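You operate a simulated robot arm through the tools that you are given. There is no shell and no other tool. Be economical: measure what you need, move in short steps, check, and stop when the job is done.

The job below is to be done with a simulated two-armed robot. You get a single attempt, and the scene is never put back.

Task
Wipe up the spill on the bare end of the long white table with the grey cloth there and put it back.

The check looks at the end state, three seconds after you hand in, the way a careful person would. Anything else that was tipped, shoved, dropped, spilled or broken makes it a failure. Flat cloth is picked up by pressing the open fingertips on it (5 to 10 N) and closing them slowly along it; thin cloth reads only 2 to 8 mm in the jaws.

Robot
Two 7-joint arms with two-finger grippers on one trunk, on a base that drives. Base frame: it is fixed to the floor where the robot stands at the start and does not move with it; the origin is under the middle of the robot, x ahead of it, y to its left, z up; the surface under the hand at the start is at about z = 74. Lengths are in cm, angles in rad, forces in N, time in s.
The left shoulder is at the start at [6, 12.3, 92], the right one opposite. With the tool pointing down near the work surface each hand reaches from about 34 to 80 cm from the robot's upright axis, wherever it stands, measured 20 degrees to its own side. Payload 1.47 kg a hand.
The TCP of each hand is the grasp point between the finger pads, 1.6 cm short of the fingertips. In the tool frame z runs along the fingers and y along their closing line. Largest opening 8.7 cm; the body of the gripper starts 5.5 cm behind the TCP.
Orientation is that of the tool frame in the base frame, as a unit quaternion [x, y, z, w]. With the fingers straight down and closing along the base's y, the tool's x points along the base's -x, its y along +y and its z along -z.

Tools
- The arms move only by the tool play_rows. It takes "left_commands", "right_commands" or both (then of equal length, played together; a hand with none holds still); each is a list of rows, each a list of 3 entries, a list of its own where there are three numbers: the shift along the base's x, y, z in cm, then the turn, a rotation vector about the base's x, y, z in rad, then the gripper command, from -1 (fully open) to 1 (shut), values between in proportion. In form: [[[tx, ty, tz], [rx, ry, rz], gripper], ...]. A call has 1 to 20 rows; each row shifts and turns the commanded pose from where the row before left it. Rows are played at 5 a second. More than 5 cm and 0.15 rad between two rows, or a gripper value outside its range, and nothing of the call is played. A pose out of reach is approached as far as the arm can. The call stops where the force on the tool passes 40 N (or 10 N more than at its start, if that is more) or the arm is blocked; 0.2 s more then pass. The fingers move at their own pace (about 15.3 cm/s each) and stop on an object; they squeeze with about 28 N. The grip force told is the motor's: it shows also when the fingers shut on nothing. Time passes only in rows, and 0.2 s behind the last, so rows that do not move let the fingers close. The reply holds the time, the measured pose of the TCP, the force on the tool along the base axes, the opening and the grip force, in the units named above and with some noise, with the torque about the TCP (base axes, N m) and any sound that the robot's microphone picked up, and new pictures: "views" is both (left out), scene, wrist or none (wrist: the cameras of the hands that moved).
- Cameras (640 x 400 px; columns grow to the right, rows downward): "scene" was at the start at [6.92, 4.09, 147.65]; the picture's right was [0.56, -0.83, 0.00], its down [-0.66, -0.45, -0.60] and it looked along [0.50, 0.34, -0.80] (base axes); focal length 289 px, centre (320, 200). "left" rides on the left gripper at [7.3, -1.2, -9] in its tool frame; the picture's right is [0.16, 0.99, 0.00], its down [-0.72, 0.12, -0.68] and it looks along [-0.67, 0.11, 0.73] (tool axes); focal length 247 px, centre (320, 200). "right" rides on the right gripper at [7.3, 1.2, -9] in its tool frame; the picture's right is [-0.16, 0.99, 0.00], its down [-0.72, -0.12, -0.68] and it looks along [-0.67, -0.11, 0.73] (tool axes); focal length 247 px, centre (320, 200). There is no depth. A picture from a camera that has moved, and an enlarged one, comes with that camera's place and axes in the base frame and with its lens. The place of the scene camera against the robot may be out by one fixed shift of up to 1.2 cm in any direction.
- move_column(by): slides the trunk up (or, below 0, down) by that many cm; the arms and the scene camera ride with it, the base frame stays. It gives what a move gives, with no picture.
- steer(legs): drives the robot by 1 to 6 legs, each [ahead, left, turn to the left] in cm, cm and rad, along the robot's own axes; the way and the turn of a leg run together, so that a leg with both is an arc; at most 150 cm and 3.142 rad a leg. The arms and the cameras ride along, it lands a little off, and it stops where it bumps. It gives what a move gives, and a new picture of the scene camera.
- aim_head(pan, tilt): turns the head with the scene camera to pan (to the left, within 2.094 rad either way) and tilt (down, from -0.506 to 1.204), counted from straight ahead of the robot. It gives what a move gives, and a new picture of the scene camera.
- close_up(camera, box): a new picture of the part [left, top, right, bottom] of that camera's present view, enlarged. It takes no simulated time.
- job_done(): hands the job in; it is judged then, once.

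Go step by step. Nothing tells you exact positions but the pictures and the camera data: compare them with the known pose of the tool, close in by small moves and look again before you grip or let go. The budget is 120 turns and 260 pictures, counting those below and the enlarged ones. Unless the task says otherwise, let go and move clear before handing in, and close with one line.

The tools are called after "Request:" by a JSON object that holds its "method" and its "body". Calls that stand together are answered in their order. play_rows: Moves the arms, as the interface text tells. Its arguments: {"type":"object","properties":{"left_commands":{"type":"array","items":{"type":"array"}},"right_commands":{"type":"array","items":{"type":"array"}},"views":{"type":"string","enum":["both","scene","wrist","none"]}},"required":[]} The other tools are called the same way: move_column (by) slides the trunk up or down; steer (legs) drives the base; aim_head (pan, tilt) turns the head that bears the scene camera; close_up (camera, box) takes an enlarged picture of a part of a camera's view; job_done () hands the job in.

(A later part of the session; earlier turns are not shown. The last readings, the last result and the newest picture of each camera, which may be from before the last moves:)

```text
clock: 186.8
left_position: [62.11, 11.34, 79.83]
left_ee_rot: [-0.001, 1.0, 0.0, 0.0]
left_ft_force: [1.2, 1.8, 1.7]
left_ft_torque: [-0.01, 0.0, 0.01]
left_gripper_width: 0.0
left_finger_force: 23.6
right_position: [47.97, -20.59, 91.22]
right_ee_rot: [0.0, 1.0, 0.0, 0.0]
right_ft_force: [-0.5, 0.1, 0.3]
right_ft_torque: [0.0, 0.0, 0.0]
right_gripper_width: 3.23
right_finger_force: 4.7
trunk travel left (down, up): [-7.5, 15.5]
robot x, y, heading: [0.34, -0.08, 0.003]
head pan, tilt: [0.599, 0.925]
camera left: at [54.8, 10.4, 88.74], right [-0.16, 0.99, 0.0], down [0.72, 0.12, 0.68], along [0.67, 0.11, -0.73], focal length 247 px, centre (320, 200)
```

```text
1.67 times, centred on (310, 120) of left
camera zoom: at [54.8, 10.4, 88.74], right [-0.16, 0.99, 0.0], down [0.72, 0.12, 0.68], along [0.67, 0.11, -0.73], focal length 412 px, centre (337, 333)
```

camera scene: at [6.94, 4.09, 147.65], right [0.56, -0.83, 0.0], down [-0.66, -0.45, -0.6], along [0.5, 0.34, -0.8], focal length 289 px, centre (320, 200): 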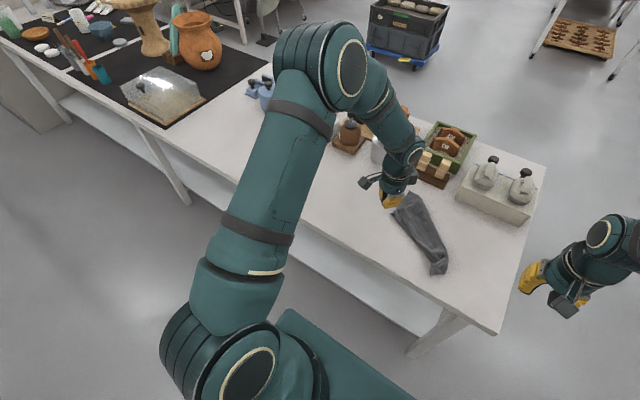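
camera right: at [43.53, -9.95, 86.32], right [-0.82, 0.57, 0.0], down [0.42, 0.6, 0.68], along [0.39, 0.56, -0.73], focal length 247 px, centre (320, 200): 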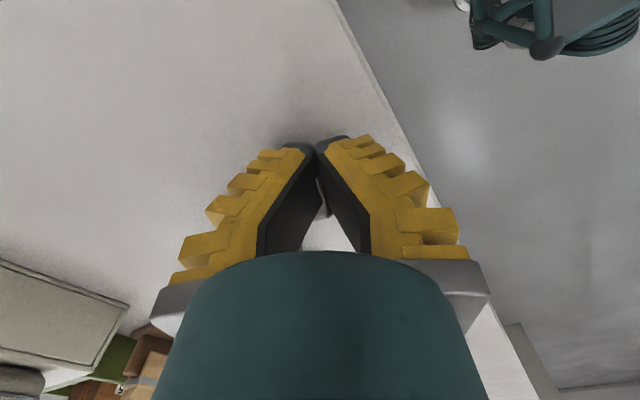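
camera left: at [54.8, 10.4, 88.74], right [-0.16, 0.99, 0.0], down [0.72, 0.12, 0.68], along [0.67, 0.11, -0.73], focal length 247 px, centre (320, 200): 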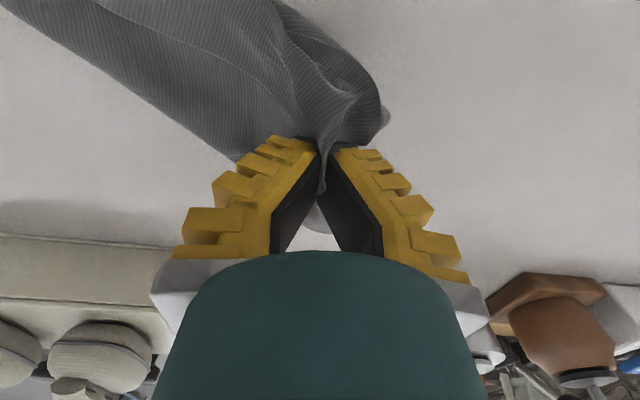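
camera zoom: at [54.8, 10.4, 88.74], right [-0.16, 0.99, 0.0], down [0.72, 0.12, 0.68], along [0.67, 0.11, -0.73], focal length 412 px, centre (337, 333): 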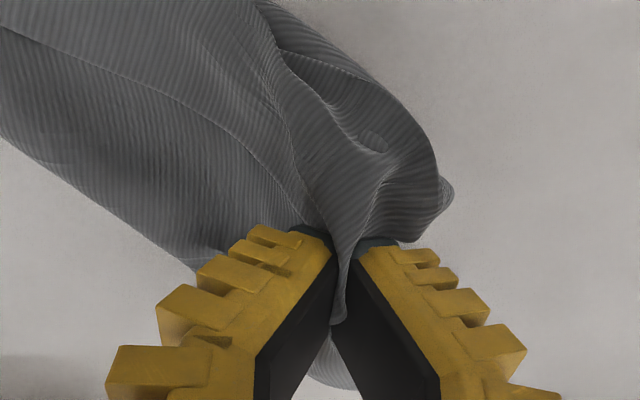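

The top flap is gripped. I'll swing it over toward -x: up, across and down near (49, 18).

Request:
{"method": "play_rows", "body": {"left_commands": [[[-0.8, 0.3, 1], [0, 0, 0], 1], [[-0.9, 0.3, 1], [0, 0, 0], 1], [[-1, 0.4, 0.5], [0, 0, 0], 1], [[-1, 0.4, 0], [0, 0, 0], 1], [[-1, 0.5, 0], [0, 0, 0], 1], [[-1, 0.5, 0], [0, 0, 0], 1], [[-1, 0.5, -0.3], [0, 0, 0], 1], [[-1, 0.6, -0.5], [0, 0, 0], 1], [[-1, 0.6, -0.7], [0, 0, 0], 1], [[-1, 0.6, -0.8], [0, 0, 0], 1], [[-1, 0.6, -0.8], [0, 0, 0], 1], [[-1, 0.6, -0.8], [0, 0, 0], 1], [[0, 0, 0], [0, 0, 0], 1]], "views": "both"}}

Request:
{"method": "close_up", "body": {"camera": "scene", "box": [340, 150, 520, 310]}}

```text
clock: 189.6
left_position: [50.55, 17.53, 78.55]
left_ee_rot: [0.0, 1.0, 0.0, 0.0]
left_ft_force: [-0.1, -0.4, 0.0]
left_ft_torque: [0.07, 0.03, -0.01]
left_gripper_width: 0.13
left_finger_force: 30.0
right_position: [47.98, -20.68, 91.32]
right_ee_rot: [0.0, 1.0, 0.0, 0.0]
right_ft_force: [-0.2, 0.0, -0.4]
right_ft_torque: [0.0, -0.04, 0.02]
right_gripper_width: 3.25
right_finger_force: 4.9
trunk travel left (down, up): [-7.5, 15.5]
robot x, y, heading: [0.11, -0.06, -0.001]
head pan, tilt: [0.599, 0.925]
camera scene: at [6.93, 4.08, 147.65], right [0.56, -0.83, 0.0], down [-0.66, -0.45, -0.6], along [0.5, 0.34, -0.8], focal length 289 px, centre (320, 200)
camera left: at [43.31, 16.32, 87.5], right [-0.16, 0.99, 0.0], down [0.72, 0.12, 0.68], along [0.67, 0.11, -0.73], focal length 247 px, centre (320, 200)
```

scene: 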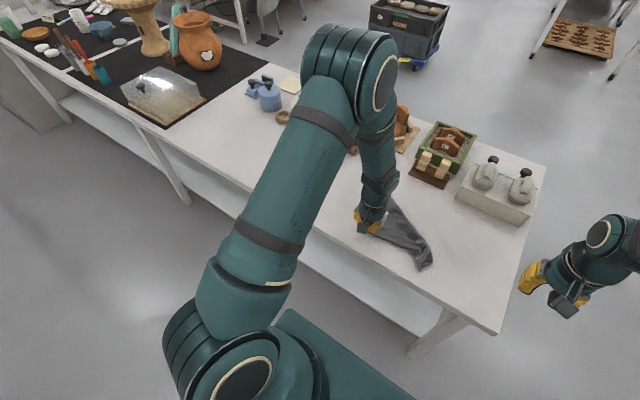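
left: 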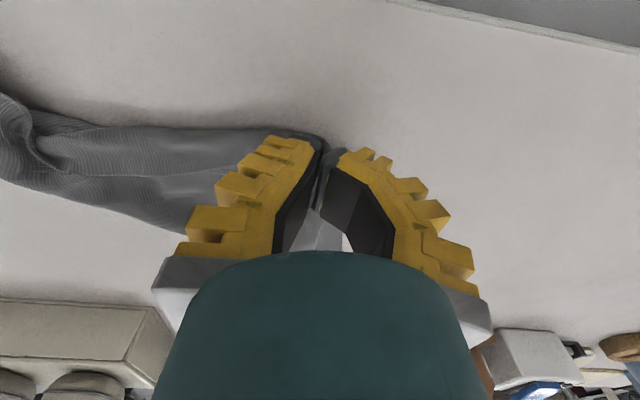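

```text
2.50 times, centred on (430, 230) of scene
camera zoom: at [6.93, 4.08, 147.65], right [0.56, -0.83, 0.0], down [-0.66, -0.45, -0.6], along [0.5, 0.34, -0.8], focal length 723 px, centre (45, 125)
```

zoom: 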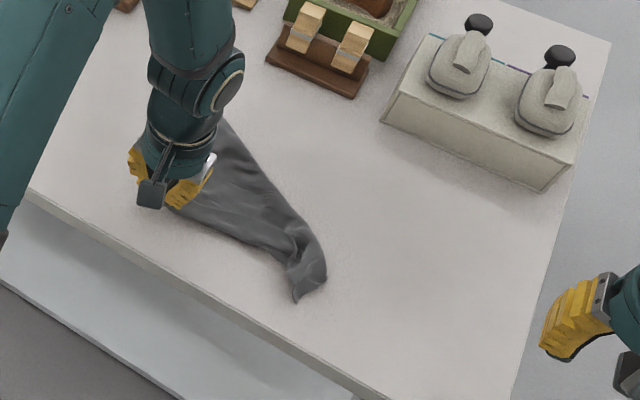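

The cloth now opens: near-left corner at (50.5, 17.5), far-left at about (66.5, 18), with the right end bunched near (50, -1). I'll release the left hand and look at the right end.

Request:
{"method": "play_rows", "body": {"left_commands": [[[-0.5, 0.5, -1], [0, 0, 0], 1], [[-0.5, 0.5, -1], [0, 0, 0], 1], [[0, 0, -0.5], [0, 0, 0], 0.8], [[0, 0, 0], [0, 0, 0], 0.6], [[0, 0, 0], [0, 0, 0], 0.45], [[0, 0, 3], [0, 0, 0], 0.45], [[-1, 2, 4], [0, 0, 0], 0.45], [[-2, 3, 3], [0, 0, 0], 0.45], [[-2, 3, 3], [0, 0, 0], 0.45], [[-2, 3, 3], [0, 0, 0], 0.45], [[-2, 3, 0], [0, 0, 0], 0.45], [[0, 0, 0], [0, 0, 0], 0.45]], "right_commands": [[[0, 0, 0], [0, 0, 0], -1], [[0, 0, 0], [0, 0, 0], -1], [[0, 0, 0], [0, 0, 0], -1], [[0, 0, 0], [0, 0, 0], -1], [[0, 0, 0], [0, 0, 0], -1], [[-1.5, 3, 0], [0, 0, 0], -1], [[-1.5, 3, 0], [0, 0, 0], -1], [[-1.5, 3, 0], [0, 0, 0], -1], [[-1.5, 3, 0], [0, 0, 0], -1], [[-1, 3, 0], [0, 0, 0], -1], [[0, 3, 0], [0, 0, 0], -1], [[0, 0, 0], [0, 0, 0], -1]], "views": "none"}}

Request:
{"method": "close_up", "body": {"camera": "right", "box": [200, 60, 480, 260]}}

Request:
{"method": "close_up", "body": {"camera": "scene", "box": [340, 150, 520, 310]}}

```text
clock: 192.2
left_position: [40.62, 32.05, 92.26]
left_ee_rot: [0.001, 1.0, 0.001, 0.0]
left_ft_force: [-0.2, -0.3, 0.5]
left_ft_torque: [0.0, -0.05, -0.01]
left_gripper_width: 3.01
left_finger_force: 4.8
right_position: [41.0, -2.58, 91.34]
right_ee_rot: [-0.001, 1.0, 0.001, 0.0]
right_ft_force: [0.5, -0.4, -0.6]
right_ft_torque: [0.01, 0.01, 0.03]
right_gripper_width: 8.7
right_finger_force: 0.0
trunk travel left (down, up): [-7.5, 15.5]
robot x, y, heading: [0.03, -0.15, -0.001]
head pan, tilt: [0.599, 0.925]
```

```text
2.00 times, centred on (340, 160) of right
camera zoom: at [33.5, -1.53, 100.36], right [0.16, 0.99, 0.0], down [0.72, -0.12, 0.68], along [0.67, -0.11, -0.73], focal length 494 px, centre (280, 280)
```

zoom: 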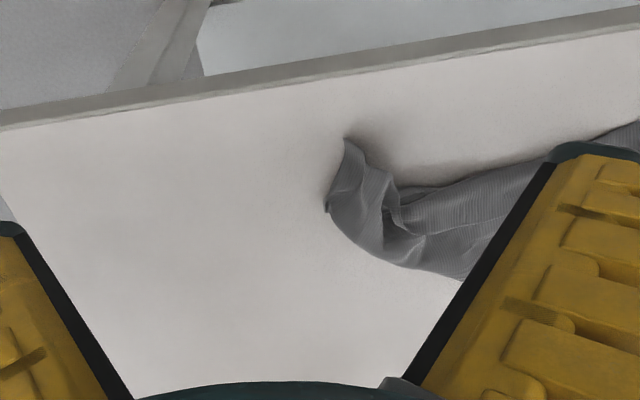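

```text
2.50 times, centred on (430, 230) of scene
camera zoom: at [6.92, 4.02, 147.65], right [0.56, -0.83, 0.0], down [-0.66, -0.45, -0.6], along [0.5, 0.34, -0.8], focal length 723 px, centre (45, 125)
```

zoom: 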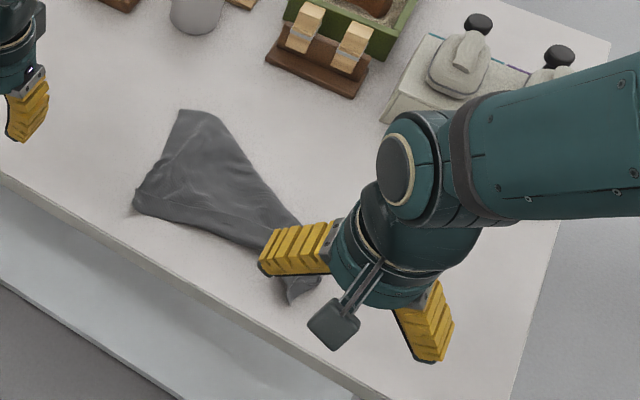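

Now the left edge is spread at y≈20–22, and the long far side ends at tip P near (52, -1.4), which belongs at (72, -8). I'll turn the right hand and go over P.

Request:
{"method": "play_rows", "body": {"right_commands": [[[1, -1.5, 0], [0, 0, 0.15], 0.45], [[1, -1, 0], [0, 0, 0.15], 0.45], [[1, 0, 0], [0, 0, 0.15], 0.45], [[1, 0, 0], [0, 0, 0.15], 0.45], [[1, 0, 0], [0, 0, 0.15], 0.45], [[1, 0, 0], [0, 0, 0.15], 0.45], [[1, 0, 0], [0, 0, 0.15], 0.45], [[1, 1, -2], [0, 0, 0.15], 0.45], [[1, 1, -3], [0, 0, 0.15], 0.45], [[1.5, 1.5, -3], [0, 0, 0.15], 0.45], [[0, 1, -2.5], [0, 0, 0], 0.45], [[0, 0, 0], [0, 0, 0], 0.45], [[0, 0, 0], [0, 0, 0], 0.45]], "views": "wrist"}}

Request:
{"method": "close_up", "body": {"camera": "right", "box": [200, 40, 440, 260]}}

```text
clock: 195.0
left_position: [40.61, 32.18, 92.13]
left_ee_rot: [0.0, 1.0, 0.0, 0.0]
left_ft_force: [-0.6, -0.4, 0.2]
left_ft_torque: [0.0, 0.0, -0.02]
left_gripper_width: 3.02
left_finger_force: 4.6
right_position: [51.39, -0.63, 80.74]
right_ee_rot: [-0.682, 0.732, 0.001, 0.001]
right_ft_force: [0.4, 0.3, -0.6]
right_ft_torque: [0.0, -0.01, -0.03]
right_gripper_width: 3.03
right_finger_force: 4.0
trunk travel left (down, up): [-7.5, 15.5]
robot x, y, heading: [0.15, -0.02, 0.0]
head pan, tilt: [0.599, 0.925]
camera right: at [49.64, -7.9, 89.78], right [-0.97, 0.23, 0.0], down [0.17, 0.71, 0.68], along [0.16, 0.66, -0.73], focal length 247 px, centre (320, 200)
```

right: 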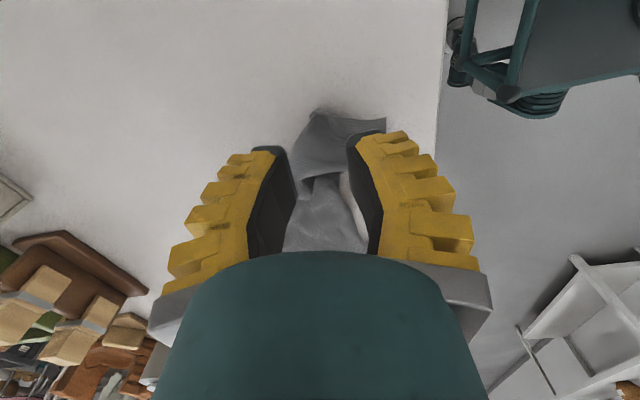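

```text
1.82 times, centred on (320, 150) of right
camera zoom: at [49.64, -7.9, 89.78], right [-0.97, 0.23, 0.0], down [0.17, 0.71, 0.68], along [0.16, 0.66, -0.73], focal length 449 px, centre (320, 291)
```

zoom: 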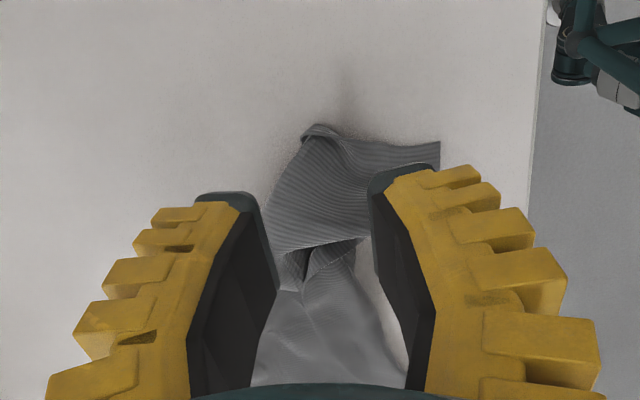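

The end is folded over on itself: a free cloth corner lies on top at about (53.8, 2.9). I'll turn back to 45° and pinch just inside that corner.

Request:
{"method": "play_rows", "body": {"right_commands": [[[0, 0.4, 2], [0, 0, -0.143], 0.5], [[0.4, 0.6, 0], [0, 0, -0.143], 0.5], [[0.4, 0.6, 0], [0, 0, -0.143], 0.5], [[0.4, 0.6, 0], [0, 0, -0.143], 0.5], [[0.4, 0.4, -2], [0, 0, -0.143], 0.5], [[0, 0, 0], [0, 0, 0], 0.5]], "views": "none"}}

Request:
{"method": "close_up", "body": {"camera": "right", "box": [200, 40, 440, 260]}}

```text
clock: 196.4
left_position: [40.35, 32.11, 92.13]
left_ee_rot: [0.0, 1.0, 0.0, -0.001]
left_ft_force: [0.4, 0.0, 0.3]
left_ft_torque: [-0.02, -0.03, 0.04]
left_gripper_width: 3.02
left_finger_force: 4.5
right_position: [52.98, 1.97, 80.76]
right_ee_rot: [-0.38, 0.925, 0.001, 0.0]
right_ft_force: [0.1, 0.4, 0.2]
right_ft_torque: [0.04, 0.01, -0.02]
right_gripper_width: 2.82
right_finger_force: 4.3
trunk travel left (down, up): [-7.5, 15.5]
robot x, y, heading: [0.23, -0.36, 0.003]
head pan, tilt: [0.599, 0.925]
```

```text
1.82 times, centred on (320, 150) of right
camera zoom: at [46.92, -2.39, 89.73], right [-0.58, 0.81, 0.0], down [0.59, 0.43, 0.68], along [0.55, 0.4, -0.73], focal length 449 px, centre (320, 291)
```

zoom: 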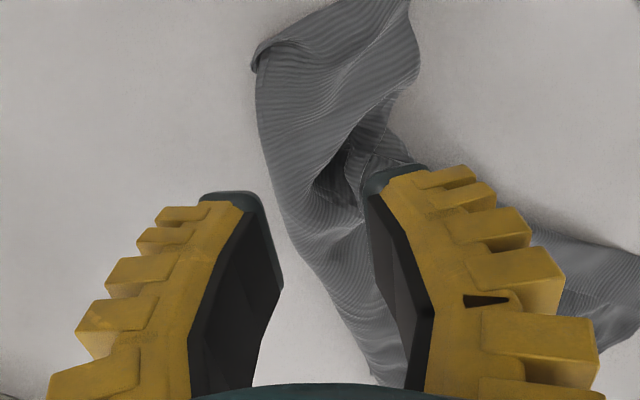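

It's only a wrinkle; the actual end tip is the curled one at (51.9, -1.4). I'll shift there, turn a bit, and press.

Request:
{"method": "play_rows", "body": {"right_commands": [[[0, -0.6, 0.5], [0, 0, 0.14], 0.45], [[-0.5, -0.9, 0], [0, 0, 0.14], 0.45], [[-0.5, -0.9, 0], [0, 0, 0.14], 0.45], [[0, 0, -1.5], [0, 0, 0], 0.45], [[0, 0, -1.5], [0, 0, 0], 0.45], [[0, 0, -1], [0, 0, 0], 0.45], [[0, 0, 0], [0, 0, 0], 0.45]], "views": "none"}}

Request:
{"method": "close_up", "body": {"camera": "right", "box": [200, 40, 440, 260]}}

```text
clock: 198.0
left_position: [40.56, 32.17, 92.02]
left_ee_rot: [0.0, 1.0, 0.0, 0.0]
left_ft_force: [0.0, 0.7, 0.1]
left_ft_torque: [0.03, -0.02, -0.02]
left_gripper_width: 3.02
left_finger_force: 4.8
right_position: [52.09, -0.56, 77.56]
right_ee_rot: [-0.566, 0.824, 0.0, 0.0]
right_ft_force: [0.3, 0.6, -0.8]
right_ft_torque: [0.01, -0.02, 0.02]
right_gripper_width: 3.02
right_finger_force: 4.7
trunk travel left (down, up): [-7.5, 15.5]
robot x, y, heading: [0.08, 0.01, 0.003]
head pan, tilt: [0.599, 0.925]
```

```text
1.82 times, centred on (320, 150) of right
camera zoom: at [48.25, -7.02, 86.42], right [-0.87, 0.5, 0.0], down [0.37, 0.63, 0.68], along [0.34, 0.59, -0.73], focal length 449 px, centre (320, 291)
```

zoom: 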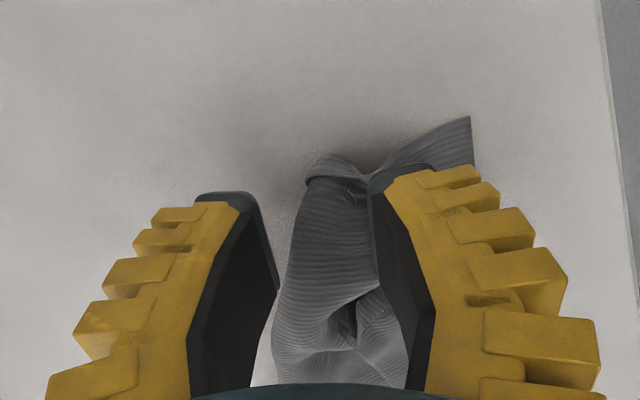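

Request:
{"method": "play_rows", "body": {"right_commands": [[[-0.5, 0.2, -0.8], [0, 0, 0], 0.45], [[0, 0, -0.6], [0, 0, 0], 0.45], [[0, 0, -0.4], [0, 0, 0], 0.45], [[0, 0, -0.2], [0, 0, 0], 0.5], [[0, 0, 0], [0, 0, 0], 0.6], [[0, 0, 0], [0, 0, 0], 0.7], [[0, 0, 0], [0, 0, 0], 0.8], [[0, 0, 0], [0, 0, 0], 0.9], [[0, 0, 0], [0, 0, 0], 1], [[0, 0, 0], [0, 0, 0], 1], [[0, 0, 0], [0, 0, 0], 1], [[0, -0.3, 1.5], [0, 0, 0], 1], [[0.5, -0.5, 1.5], [0, 0, 0], 1], [[1, -0.8, 1], [0, 0, 0], 1], [[1, -0.8, 0], [0, 0, 0], 1], [[1, -0.8, 0], [0, 0, 0], 1], [[0, 0, 0], [0, 0, 0], 1]], "views": "scene"}}

Request:
{"method": "close_up", "body": {"camera": "scene", "box": [340, 150, 520, 310]}}

```text
clock: 201.6
left_position: [40.59, 32.25, 92.05]
left_ee_rot: [0.0, 1.0, 0.0, 0.0]
left_ft_force: [-0.1, 0.5, 0.2]
left_ft_torque: [0.01, 0.02, -0.03]
left_gripper_width: 3.03
left_finger_force: 4.2
right_position: [55.24, -3.48, 79.2]
right_ee_rot: [-0.566, 0.824, 0.0, 0.0]
right_ft_force: [0.4, -0.8, -0.6]
right_ft_torque: [-0.05, -0.05, -0.02]
right_gripper_width: 0.01
right_finger_force: 23.2
trunk travel left (down, up): [-7.5, 15.5]
robot x, y, heading: [0.12, -0.0, -0.002]
head pan, tilt: [0.599, 0.925]
camera scene: at [6.92, 4.1, 147.65], right [0.56, -0.83, 0.0], down [-0.66, -0.45, -0.6], along [0.5, 0.34, -0.8], focal length 289 px, centre (320, 200)
```

scene: 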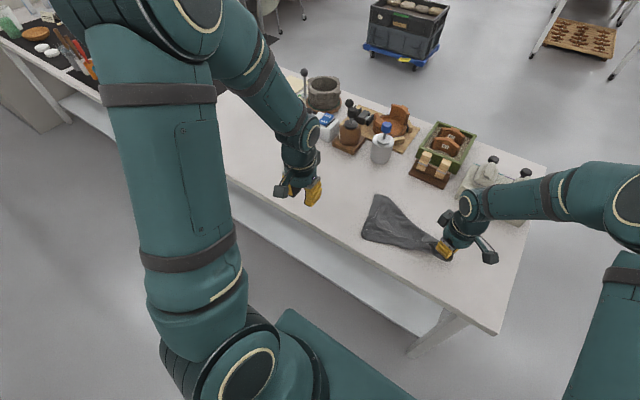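

```text
2.50 times, centred on (430, 230) of scene
camera zoom: at [6.92, 4.1, 147.65], right [0.56, -0.83, 0.0], down [-0.66, -0.45, -0.6], along [0.5, 0.34, -0.8], focal length 723 px, centre (45, 125)
```

zoom: 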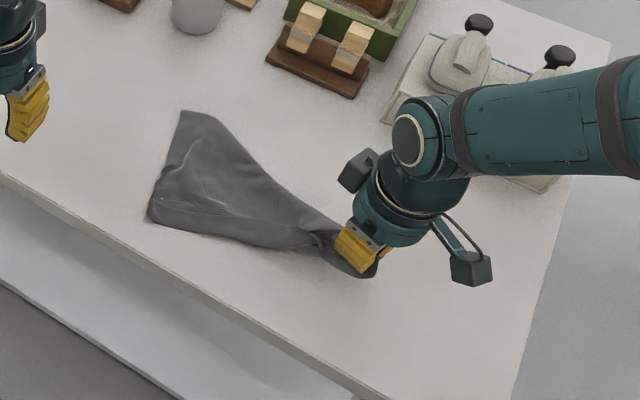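

Held. I'll draw it toward (69, -6) to spread the right end along x.

Request:
{"method": "play_rows", "body": {"right_commands": [[[1, -0.2, 0], [0, 0, 0], 1], [[1, -0.2, 0], [0, 0, 0], 1], [[1, -0.2, 0], [0, 0, 0], 1], [[1, -0.2, 0], [0, 0, 0], 1], [[1, -0.2, 0], [0, 0, 0], 1], [[1, -0.2, 0], [0, 0, 0], 1], [[1, -0.2, 0], [0, 0, 0], 1], [[1, -0.2, 0], [0, 0, 0], 1], [[1, -0.2, 0], [0, 0, 0], 1], [[1, -0.2, 0], [0, 0, 0], 1], [[1, -0.2, 0], [0, 0, 0], 1], [[1, -0.2, -0.5], [0, 0, 0], 1], [[1, -0.2, -0.5], [0, 0, 0], 1], [[0.5, -0.2, -0.5], [0, 0, 0], 1], [[0, 0, 0], [0, 0, 0], 1]], "views": "none"}}

Request:
{"method": "close_up", "body": {"camera": "scene", "box": [340, 150, 520, 310]}}

```text
clock: 204.8
left_position: [40.66, 32.17, 92.08]
left_ee_rot: [0.001, 1.0, 0.0, 0.0]
left_ft_force: [0.4, 0.4, 0.8]
left_ft_torque: [-0.01, -0.01, -0.02]
left_gripper_width: 3.03
left_finger_force: 4.5
right_position: [68.4, -6.08, 77.75]
right_ee_rot: [-0.567, 0.824, 0.001, 0.0]
right_ft_force: [0.0, 0.3, 0.6]
right_ft_torque: [-0.04, 0.0, -0.01]
right_gripper_width: 0.0
right_finger_force: 28.5
trunk travel left (down, up): [-7.5, 15.5]
robot x, y, heading: [-0.46, -0.18, -0.003]
head pan, tilt: [0.599, 0.925]
```

```text
2.50 times, centred on (430, 230) of scene
camera zoom: at [6.91, 4.09, 147.65], right [0.56, -0.83, 0.0], down [-0.66, -0.45, -0.6], along [0.5, 0.34, -0.8], focal length 723 px, centre (45, 125)
```

zoom: 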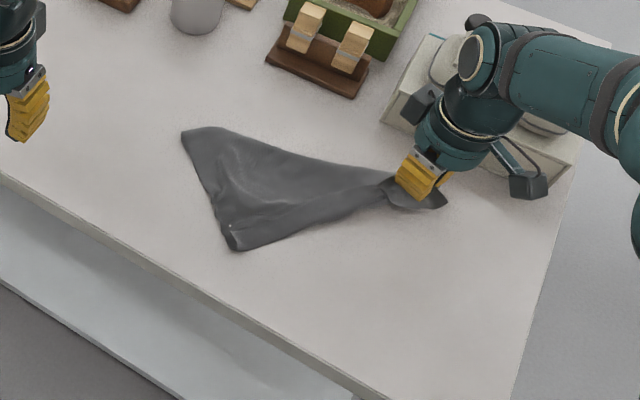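

Spread further: it now fills a triangle from (62,20) and (50,8) to (68,-6). The last corner Q is tucked at the right end by the hand, near (70,-10). I'll release and look at it.

Request:
{"method": "play_rows", "body": {"right_commands": [[[0, 0, -1], [0, 0, 0], 1], [[0, 0, -0.6], [0, 0, 0], 0.85], [[0, 0, 0], [0, 0, 0], 0.7], [[0, 0, 0], [0, 0, 0], 0.5], [[0, 0, 0], [0, 0, 0], 0.4], [[0, 0, 3], [0, 0, 0], 0.4], [[-1, -1, 3], [0, 0, 0], 0.4], [[-1, -1.5, 2], [0, 0, 0], 0.4], [[-1, -1.5, 2], [0, 0, 0], 0.4], [[0, 0, 0], [0, 0, 0], 0.4]], "views": "wrist"}}

Request:
{"method": "close_up", "body": {"camera": "scene", "box": [360, 150, 500, 270]}}

Request:
{"method": "close_up", "body": {"camera": "right", "box": [200, 0, 480, 200]}}

```text
clock: 207.0
left_position: [40.68, 32.16, 92.06]
left_ee_rot: [0.0, 1.0, -0.001, -0.001]
left_ft_force: [0.1, -0.5, -0.2]
left_ft_torque: [0.01, -0.01, -0.01]
left_gripper_width: 3.01
left_finger_force: 4.6
right_position: [65.59, -10.11, 86.02]
right_ee_rot: [-0.567, 0.824, 0.0, 0.001]
right_ft_force: [-0.4, -0.6, 0.3]
right_ft_torque: [-0.04, 0.02, -0.03]
right_gripper_width: 3.22
right_finger_force: 5.2
trunk travel left (down, up): [-7.5, 15.5]
robot x, y, heading: [0.08, 0.11, 0.003]
head pan, tilt: [0.599, 0.925]
camera right: at [61.78, -16.58, 95.08], right [-0.87, 0.5, 0.0], down [0.37, 0.63, 0.68], along [0.34, 0.59, -0.73], focal length 247 px, centre (320, 200)
```

right: 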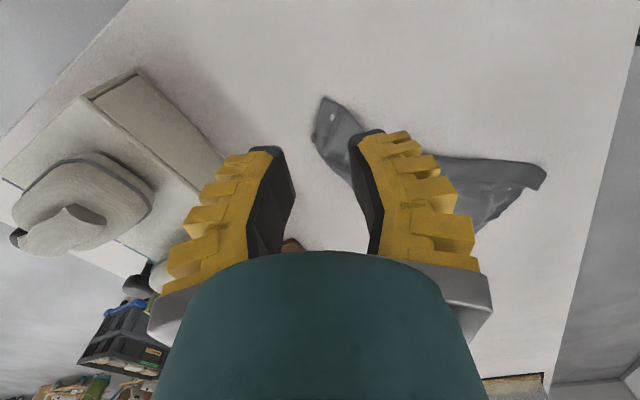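

```text
3.33 times, centred on (430, 210) of scene
camera zoom: at [6.95, 4.11, 147.65], right [0.56, -0.83, 0.0], down [-0.66, -0.45, -0.6], along [0.5, 0.34, -0.8], focal length 964 px, centre (-47, 167)
```

zoom: 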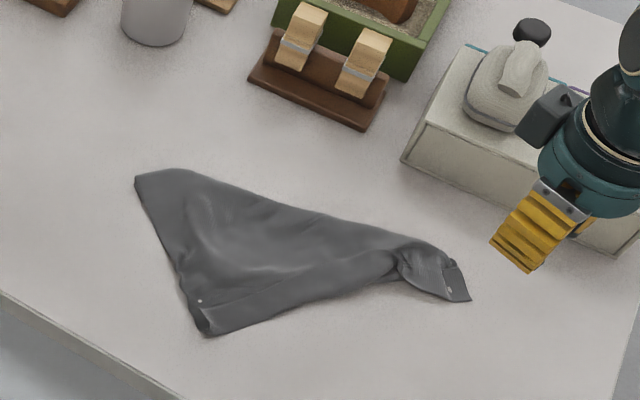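

```text
2.00 times, centred on (340, 100) of right
camera zoom: at [61.78, -16.58, 95.08], right [-0.87, 0.5, 0.0], down [0.37, 0.63, 0.68], along [0.34, 0.59, -0.73], focal length 494 px, centre (280, 400)
```

zoom: 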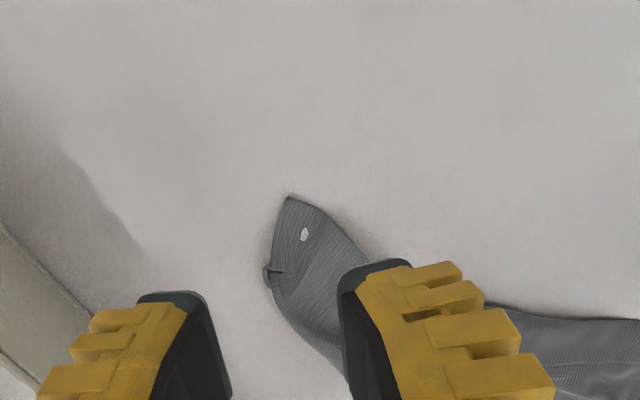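

The free tip Q is at (65.4, -9.5). I'll pinch it and draw it along -x to about (50, -8).

Request:
{"method": "play_rows", "body": {"right_commands": [[[0.1, 0.8, -3], [0, 0, 0], 0.45], [[0, 0.9, -3], [0, 0, 0], 0.45], [[0, 0, -2.5], [0, 0, 0], 0.45], [[0, 0, -1.2], [0, 0, 0], 0.45], [[0, 0, -0.5], [0, 0, 0], 0.45], [[0, 0, -0.2], [0, 0, 0], 0.45], [[0, 0, 0], [0, 0, 0], 0.45]], "views": "none"}}

Request:
{"method": "close_up", "body": {"camera": "right", "box": [200, 60, 440, 260]}}

```text
clock: 208.6
left_position: [40.64, 32.13, 92.15]
left_ee_rot: [0.001, 1.0, -0.001, 0.0]
left_ft_force: [0.4, 0.0, 0.1]
left_ft_torque: [-0.02, 0.03, -0.01]
left_gripper_width: 3.03
left_finger_force: 4.1
right_position: [65.43, -8.55, 75.64]
right_ee_rot: [-0.567, 0.824, 0.0, 0.0]
right_ft_force: [-0.5, 0.5, 0.3]
right_ft_torque: [-0.01, -0.01, -0.01]
right_gripper_width: 3.02
right_finger_force: 4.5
trunk travel left (down, up): [-7.5, 15.5]
robot x, y, heading: [0.04, 0.02, 0.004]
head pan, tilt: [0.599, 0.925]
```

```text
2.00 times, centred on (320, 160) of right
camera zoom: at [61.71, -15.05, 84.76], right [-0.87, 0.5, 0.0], down [0.37, 0.63, 0.68], along [0.34, 0.59, -0.73], focal length 494 px, centre (320, 280)
```

zoom: 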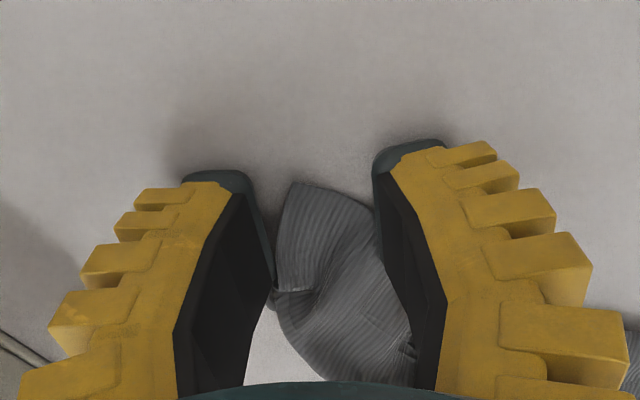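

Request:
{"method": "play_rows", "body": {"right_commands": [[[0, 0, -0.2], [0, 0, 0], 0.5], [[0, 0, -0.1], [0, 0, 0], 0.6], [[0, 0, 0], [0, 0, 0], 0.7], [[0, 0, 0], [0, 0, 0], 0.8], [[0, 0, 0], [0, 0, 0], 0.9], [[0, 0, 0], [0, 0, 0], 1], [[0, 0, 0], [0, 0, 0], 1], [[-0.5, 0, 0.8], [0, 0, 0], 1], [[-1, 0, 0.5], [0, 0, 0], 1], [[-1.3, 0, 0], [0, 0, 0], 1], [[-1.3, 0, 0], [0, 0, 0], 1], [[-1.3, 0, 0], [0, 0, 0], 1], [[-1.3, 0, 0], [0, 0, 0], 1], [[-1.3, 0, 0], [0, 0, 0], 1], [[-1.3, 0, 0], [0, 0, 0], 1], [[-1.3, 0, 0], [0, 0, 0], 1], [[-1.3, 0, 0], [0, 0, 0], 1], [[-1.3, 0, 0], [0, 0, 0], 1], [[-1.3, 0, 0], [0, 0, 0], 1], [[0, 0, 0], [0, 0, 0], 1]], "views": "none"}}

Request:
{"method": "close_up", "body": {"camera": "scene", "box": [350, 150, 510, 290]}}

```text
clock: 212.8
left_position: [40.62, 32.22, 92.03]
left_ee_rot: [0.0, 1.0, 0.0, 0.001]
left_ft_force: [0.6, -0.1, -0.7]
left_ft_torque: [-0.01, 0.01, 0.02]
left_gripper_width: 3.02
left_finger_force: 4.8
right_position: [51.29, -8.55, 76.88]
right_ee_rot: [-0.566, 0.824, 0.0, 0.0]
right_ft_force: [0.1, -0.4, -0.8]
right_ft_torque: [0.0, -0.01, -0.01]
right_gripper_width: 0.02
right_finger_force: 27.8
trunk travel left (down, up): [-7.5, 15.5]
robot x, y, heading: [0.03, -0.12, 0.002]
head pan, tilt: [0.599, 0.925]
```

```text
2.86 times, centred on (430, 220) of scene
camera zoom: at [6.93, 4.09, 147.65], right [0.56, -0.83, 0.0], down [-0.66, -0.45, -0.6], along [0.5, 0.34, -0.8], focal length 826 px, centre (6, 143)
```

zoom: 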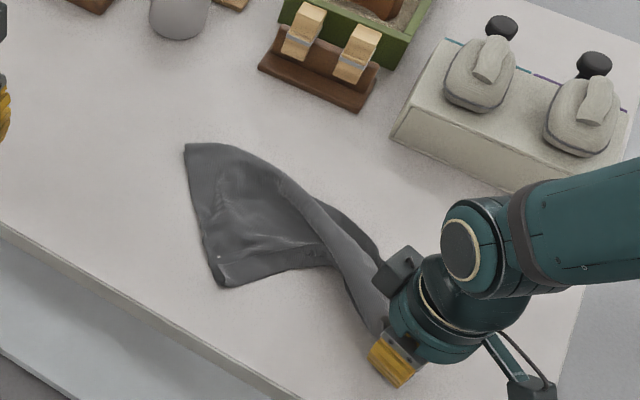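

Q is coming out nicely. Corners are now about S(64,18), T(50,8), Q(50,-9) and P(62,-4). I'll release Q, then take P with the right hand and T with the left and pull them apart.

Request:
{"method": "play_rows", "body": {"right_commands": [[[-0.5, 0, -0.9], [0, 0, 0], 1], [[0, 0, 0], [0, 0, 0], 0.8], [[0, 0, 0], [0, 0, 0], 0.6], [[0, 0, 0], [0, 0, 0], 0.4], [[0, 0, 3], [0, 0, 0], 0.4], [[0, -2, 4], [0, 0, 0], 0.45], [[2, -2, 3], [0, 0, 0], 0.45], [[3, 0, 0], [0, 0, 0], 0.45], [[3, 1, 0], [0, 0, 0], 0.45], [[2, 1, 0], [0, 0, 0], 0.45], [[0, 0, 0], [0, 0, 0], 0.45]], "left_commands": [[[0, 0, 0], [0, 0, 0], 0.45], [[0, 0, 0], [0, 0, 0], 0.45], [[0, 0, 0], [0, 0, 0], 0.45], [[0, 0, 0], [0, 0, 0], 0.45], [[0, -3, 0], [0, 0, -0.15], 0.45], [[0, -3, 0], [0, 0, -0.15], 0.45], [[1, -3, 0], [0, 0, -0.15], 0.45], [[1, -3, 0], [0, 0, -0.15], 0.45], [[1, -3, 0], [0, 0, -0.15], 0.45], [[0, -2, -2], [0, 0, 0], 0.45], [[0, 0, 0], [0, 0, 0], 0.45]], "views": "wrist"}}

Request:
{"method": "close_up", "body": {"camera": "scene", "box": [350, 150, 510, 290]}}

```text
clock: 215.2
left_position: [43.42, 15.32, 89.96]
left_ee_rot: [0.366, 0.93, 0.0, 0.0]
left_ft_force: [-0.7, -0.1, -0.1]
left_ft_torque: [0.01, 0.03, -0.04]
left_gripper_width: 3.02
left_finger_force: 4.7
right_position: [60.78, -10.65, 86.05]
right_ee_rot: [-0.566, 0.824, 0.001, 0.0]
right_ft_force: [-0.5, -0.9, 0.1]
right_ft_torque: [-0.01, 0.0, -0.01]
right_gripper_width: 2.99
right_finger_force: 4.6
trunk travel left (down, up): [-7.5, 15.5]
robot x, y, heading: [-0.14, -0.17, -0.0]
head pan, tilt: [0.599, 0.925]
camera right: at [56.97, -17.03, 94.97], right [-0.87, 0.5, 0.0], down [0.37, 0.63, 0.68], along [0.34, 0.59, -0.73], focal length 247 px, centre (320, 200)
camera left: at [37.35, 19.53, 98.94], right [0.56, 0.83, 0.0], down [0.61, -0.41, 0.68], along [0.56, -0.38, -0.73], focal length 247 px, centre (320, 200)
```

right: 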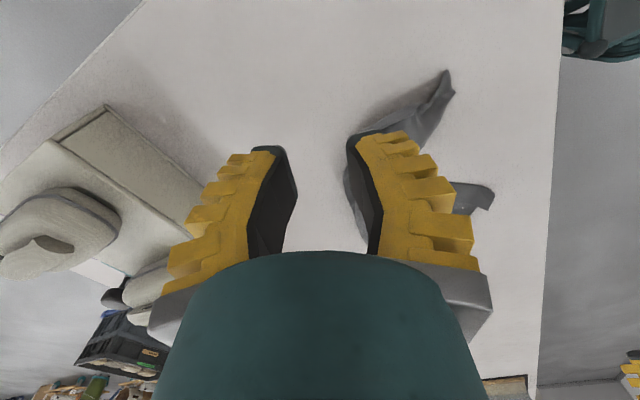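
left: 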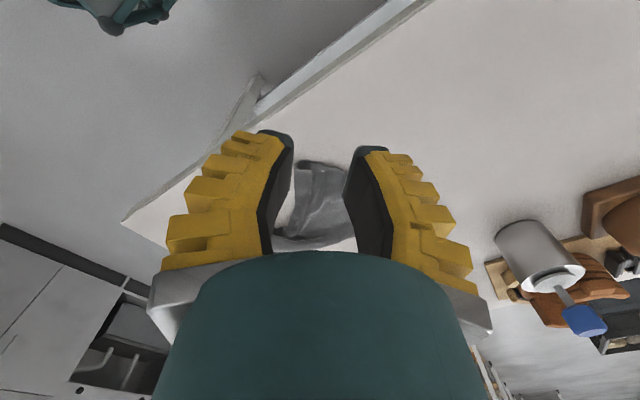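

```text
2.86 times, centred on (430, 220) of scene
camera zoom: at [6.87, 4.1, 147.66], right [0.56, -0.83, 0.0], down [-0.66, -0.45, -0.6], along [0.5, 0.34, -0.8], focal length 826 px, centre (6, 143)
```

zoom: 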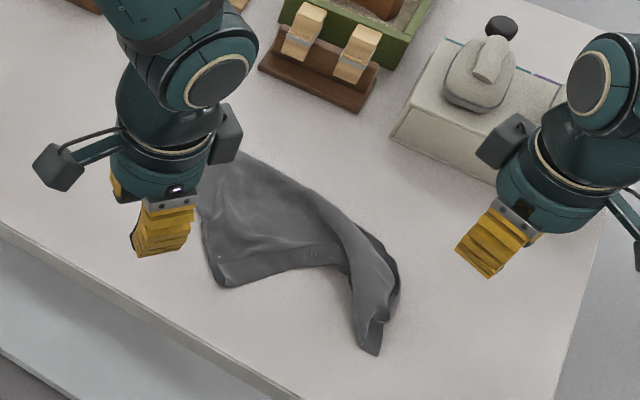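

I'll bring the left hand to T at (50.3, 7.8) first and check.

Request:
{"method": "play_rows", "body": {"left_commands": [[[2, -1.5, -2], [0, 0, 0.15], 0.45], [[2, -2, -2], [0, 0, 0.15], 0.45], [[2, -2, -3], [0, 0, 0], 0.45], [[1.7, -2.2, -3], [0, 0, 0], 0.45], [[0, 0, -2], [0, 0, 0], 0.45], [[0, 0, 0], [0, 0, 0], 0.45]], "views": "none"}}

Request:
{"method": "close_up", "body": {"camera": "left", "box": [200, 40, 440, 260]}}

```text
clock: 216.6
left_position: [51.22, 7.61, 78.04]
left_ee_rot: [0.223, 0.975, -0.001, 0.0]
left_ft_force: [0.1, 0.0, -0.9]
left_ft_torque: [0.01, -0.03, 0.02]
left_gripper_width: 3.02
left_finger_force: 4.2
right_position: [60.79, -10.66, 85.98]
right_ee_rot: [-0.566, 0.824, 0.0, -0.001]
right_ft_force: [0.4, -0.4, 0.5]
right_ft_torque: [-0.02, 0.01, 0.02]
right_gripper_width: 3.02
right_finger_force: 4.6
trunk travel left (down, up): [-7.5, 15.5]
robot x, y, heading: [-0.32, 0.13, -0.002]
head pan, tilt: [0.599, 0.925]
```

```text
1.82 times, centred on (320, 150) of left
camera zoom: at [44.21, 9.86, 86.95], right [0.29, 0.96, 0.0], down [0.7, -0.21, 0.68], along [0.65, -0.19, -0.73], focal length 449 px, centre (320, 291)
```

zoom: 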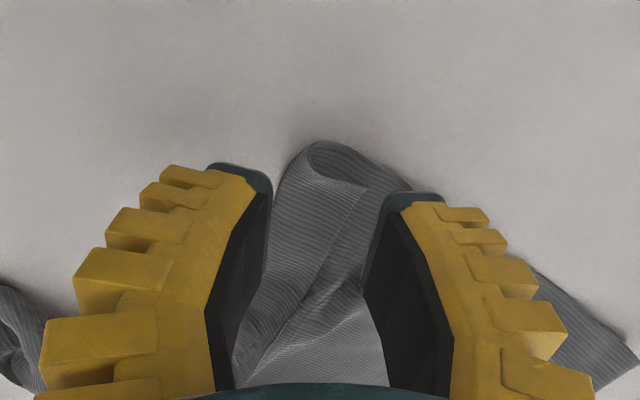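

The corner has a narrow fold, which is minor. I'll grip here and draw it toward (49, 17).

Request:
{"method": "play_rows", "body": {"left_commands": [[[0, 0, -1.2], [0, 0, 0], 0.45], [[0, 0, -0.9], [0, 0, 0], 0.45], [[0, 0, -0.4], [0, 0, 0], 0.45], [[0, 0, -0.1], [0, 0, 0], 0.55], [[0, 0, 0], [0, 0, 0], 0.65], [[0, 0, 0], [0, 0, 0], 0.75], [[0, 0, 0], [0, 0, 0], 0.85], [[0, 0, 0], [0, 0, 0], 1], [[0, 0, 0], [0, 0, 0], 1], [[0, 0, 0], [0, 0, 0], 1], [[0, 0.3, 1], [0, 0, 0], 1], [[-0.2, 1, 0.3], [0, 0, 0], 1], [[-0.2, 1, 0], [0, 0, 0], 1], [[-0.2, 1, 0], [0, 0, 0], 1], [[-0.2, 1, 0], [0, 0, 0], 1], [[-0.2, 1, 0], [0, 0, 0], 1], [[-0.2, 1, 0], [0, 0, 0], 1], [[-0.2, 1, 0], [0, 0, 0], 1], [[-0.2, 1, 0], [0, 0, 0], 1], [[0, 0, 0], [0, 0, 0], 1]], "views": "none"}}

Request:
{"method": "close_up", "body": {"camera": "scene", "box": [350, 150, 510, 290]}}

```text
clock: 220.8
left_position: [49.64, 16.0, 76.64]
left_ee_rot: [0.223, 0.975, 0.0, 0.001]
left_ft_force: [-0.1, 0.2, -0.5]
left_ft_torque: [0.04, 0.01, 0.0]
left_gripper_width: 0.01
left_finger_force: 28.1
right_position: [60.71, -10.47, 85.99]
right_ee_rot: [-0.566, 0.824, 0.0, 0.0]
right_ft_force: [-0.1, -0.2, 1.0]
right_ft_torque: [-0.03, -0.05, -0.01]
right_gripper_width: 3.01
right_finger_force: 4.4
trunk travel left (down, up): [-7.5, 15.5]
robot x, y, heading: [-0.11, 0.0, 0.003]
head pan, tilt: [0.599, 0.925]
```

```text
2.86 times, centred on (430, 220) of scene
camera zoom: at [6.92, 4.08, 147.65], right [0.56, -0.83, 0.0], down [-0.66, -0.45, -0.6], along [0.5, 0.34, -0.8], focal length 826 px, centre (6, 143)
```

zoom: 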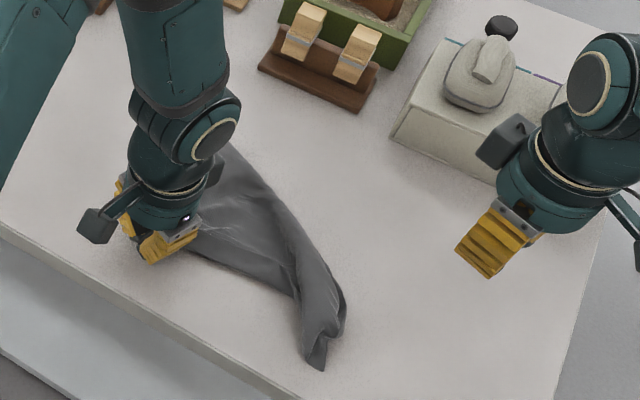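

The left side is drawn out, and the left hand keeps hold of T. Now the right hand goes to the far-side edge near (55, -0.5) to pull it toward +x.

Request:
{"method": "play_rows", "body": {"right_commands": [[[0, 0.5, 2], [0, 0, -0.15], 0.4], [[0, 1, 0], [0, 0, -0.15], 0.4], [[0, 1.5, 0], [0, 0, -0.15], 0.4], [[-1, 1.5, 0], [0, 0, -0.15], 0.4], [[-1, 1.5, 0], [0, 0, -0.15], 0.4], [[-1, 1.5, 0], [0, 0, -0.15], 0.4], [[-1, 1.5, -2], [0, 0, -0.15], 0.4], [[-1.3, 1.2, -3], [0, 0, -0.15], 0.4], [[0, 0, -3], [0, 0, 0], 0.4], [[0, 0, 0], [0, 0, 0], 0.4]], "views": "none"}}

Request:
{"method": "close_up", "body": {"camera": "right", "box": [180, 20, 440, 260]}}

```text
clock: 223.0
left_position: [49.7, 16.07, 76.69]
left_ee_rot: [0.224, 0.975, 0.0, 0.0]
left_ft_force: [-0.1, 0.0, 0.0]
left_ft_torque: [-0.05, -0.02, 0.01]
left_gripper_width: 0.0
left_finger_force: 27.9
right_position: [55.2, -0.41, 79.86]
right_ee_rot: [-0.002, 1.0, 0.0, 0.0]
right_ft_force: [0.0, 0.8, 0.3]
right_ft_torque: [-0.01, -0.03, 0.0]
right_gripper_width: 3.19
right_finger_force: 5.2
trunk travel left (down, up): [-7.5, 15.5]
robot x, y, heading: [-0.16, 0.19, 0.001]
head pan, tilt: [0.599, 0.925]
```

```text
1.67 times, centred on (310, 140) of right
camera zoom: at [47.79, 0.59, 88.86], right [0.15, 0.99, 0.0], down [0.72, -0.11, 0.68], along [0.67, -0.1, -0.73], focal length 412 px, centre (337, 300)
```

zoom: 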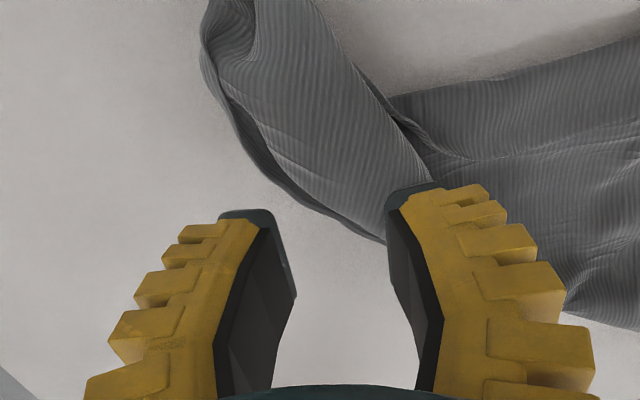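

The boundary runs diagonally through (55.5,-1.6)–(58,1.2). I'll turn the hand to match, center on it, and press.

Request:
{"method": "play_rows", "body": {"right_commands": [[[0, -0.2, 0.5], [0, 0, -0.13], 0.4], [[0, -0.2, 0], [0, 0, -0.13], 0.4], [[0, 0, 0], [0, 0, -0.13], 0.4], [[0, 0, 0], [0, 0, -0.13], 0.4], [[0, 0, 0], [0, 0, -0.13], 0.4], [[0, 0, -1.5], [0, 0, -0.13], 0.4], [[0, 0, -1.5], [0, 0, 0], 0.4], [[0, 0, 0], [0, 0, 0], 0.4]], "views": "none"}}

Request:
{"method": "close_up", "body": {"camera": "right", "box": [180, 20, 440, 260]}}

```text
clock: 224.8
left_position: [49.79, 15.94, 76.75]
left_ee_rot: [0.223, 0.975, 0.0, 0.0]
left_ft_force: [-0.1, -0.2, 0.3]
left_ft_torque: [0.0, 0.01, 0.02]
left_gripper_width: 0.02
left_finger_force: 27.9
right_position: [55.34, -0.78, 77.31]
right_ee_rot: [0.378, 0.926, 0.001, 0.0]
right_ft_force: [-0.3, -0.3, -0.7]
right_ft_torque: [-0.02, 0.01, -0.02]
right_gripper_width: 2.94
right_finger_force: 4.0
trunk travel left (down, up): [-7.5, 15.5]
robot x, y, heading: [-0.13, -0.1, 0.003]
head pan, tilt: [0.599, 0.925]
```

```text
1.67 times, centred on (310, 140) of right
camera zoom: at [50.86, 5.07, 86.34], right [0.8, 0.59, 0.0], down [0.44, -0.59, 0.68], along [0.4, -0.55, -0.73], focal length 412 px, centre (337, 300)
```

zoom: 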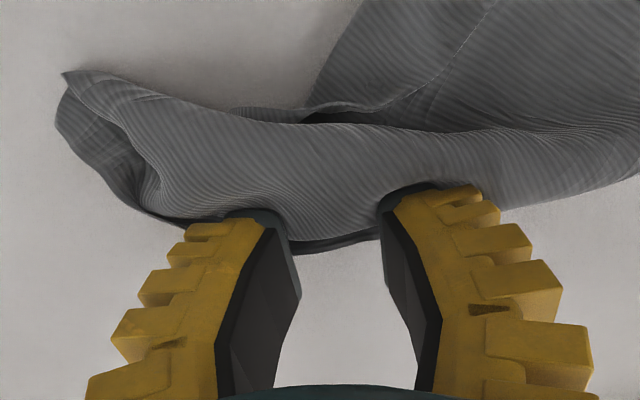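

Now it's clear: the strip's two end corners lie one over the other near (47,-3), the lower layer peeking out toward -y around (48.5,-3.9). I'll turn the right hand and pinch just that lower layer.

Request:
{"method": "play_rows", "body": {"right_commands": [[[0.5, -1, 3], [0, 0, 0.142], 0.5], [[0, -1, 2], [0, 0, 0.142], 0.5], [[0, -1, 0], [0, 0, 0.142], 0.5], [[-0.5, -1, 0], [0, 0, 0.142], 0.5], [[-1, -1, 0], [0, 0, 0.142], 0.5], [[-1, -1, 0], [0, 0, 0.142], 0.5], [[-1, -0.5, 0], [0, 0, 0.142], 0.5], [[-1, 0, 0], [0, 0, 0.142], 0.5], [[-1, 0.5, 0], [0, 0, 0.142], 0.5], [[-1, 1, 0], [0, 0, 0.142], 0.5], [[-0.9, 1, 0], [0, 0, 0.142], 0.5], [[0, 0.7, -1], [0, 0, 0.142], 0.5], [[0, 0, -1], [0, 0, 0.142], 0.5], [[0, 0, 0], [0, 0, 0], 0.5]], "views": "none"}}

Request:
{"method": "close_up", "body": {"camera": "right", "box": [180, 20, 440, 260]}}

```text
clock: 227.8
left_position: [49.65, 16.03, 76.75]
left_ee_rot: [0.222, 0.975, 0.0, 0.0]
left_ft_force: [-0.2, 0.5, -0.4]
left_ft_torque: [0.0, 0.05, 0.01]
left_gripper_width: 0.02
left_finger_force: 27.8
right_position: [48.33, -3.96, 80.43]
right_ee_rot: [-0.511, 0.859, 0.0, -0.001]
right_ft_force: [0.0, -0.2, 0.1]
right_ft_torque: [0.0, 0.0, 0.01]
right_gripper_width: 2.81
right_finger_force: 5.3
trunk travel left (down, up): [-7.5, 15.5]
robot x, y, heading: [0.0, 0.01, 0.003]
head pan, tilt: [0.599, 0.925]
```

```text
1.67 times, centred on (310, 140) of right
camera zoom: at [43.76, -9.9, 89.41], right [-0.79, 0.61, 0.0], down [0.45, 0.58, 0.68], along [0.42, 0.54, -0.73], focal length 412 px, centre (337, 300)
```

zoom: 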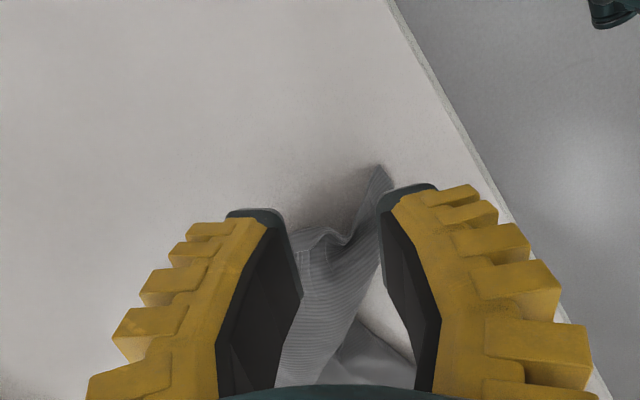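

Request:
{"method": "play_rows", "body": {"right_commands": [[[1, 0.6, -1.5], [0, 0, 0], 0.45], [[0.9, 0.4, -1.5], [0, 0, 0], 0.45], [[0, 0, -1], [0, 0, 0], 0.45], [[0, 0, -0.6], [0, 0, 0], 0.45], [[0, 0, -0.2], [0, 0, 0], 0.45], [[0, 0, 0], [0, 0, 0], 0.6], [[0, 0, 0], [0, 0, 0], 0.75], [[0, 0, 0], [0, 0, 0], 0.9], [[0, 0, 0], [0, 0, 0], 1], [[0, 0, 0], [0, 0, 0], 1], [[0, -0.3, 1], [0, 0, 0], 1], [[0.5, -0.8, 0.8], [0, 0, 0], 1], [[1, -0.8, 0], [0, 0, 0], 1], [[1.2, -0.6, 0], [0, 0, 0], 1], [[1.3, -0.5, 0], [0, 0, 0], 1], [[1.3, -0.5, 0], [0, 0, 0], 1], [[1.3, -0.4, 0], [0, 0, 0], 1], [[1.3, -0.3, 0], [0, 0, 0], 1], [[1.3, -0.2, 0], [0, 0, 0], 1], [[0, 0, 0], [0, 0, 0], 1]], "views": "none"}}

Request:
{"method": "close_up", "body": {"camera": "scene", "box": [350, 150, 510, 290]}}

```text
clock: 232.0
left_position: [49.69, 16.09, 76.73]
left_ee_rot: [0.223, 0.975, 0.0, 0.0]
left_ft_force: [1.1, -2.5, -0.1]
left_ft_torque: [-0.02, -0.07, -0.03]
left_gripper_width: 0.0
left_finger_force: 28.2
right_position: [59.61, -7.44, 77.37]
right_ee_rot: [-0.51, 0.86, 0.0, 0.0]
right_ft_force: [-2.3, 2.5, -0.2]
right_ft_torque: [0.03, 0.06, 0.02]
right_gripper_width: 0.01
right_finger_force: 26.8
trunk travel left (down, up): [-7.5, 15.5]
robot x, y, heading: [-0.09, -0.08, -0.002]
head pan, tilt: [0.599, 0.925]
```

```text
2.86 times, centred on (430, 220) of scene
camera zoom: at [6.91, 4.1, 147.65], right [0.56, -0.83, 0.0], down [-0.66, -0.45, -0.6], along [0.5, 0.34, -0.8], focal length 826 px, centre (6, 143)
```

zoom: 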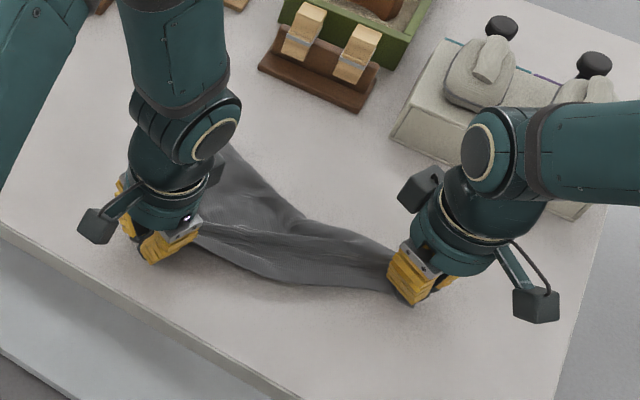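

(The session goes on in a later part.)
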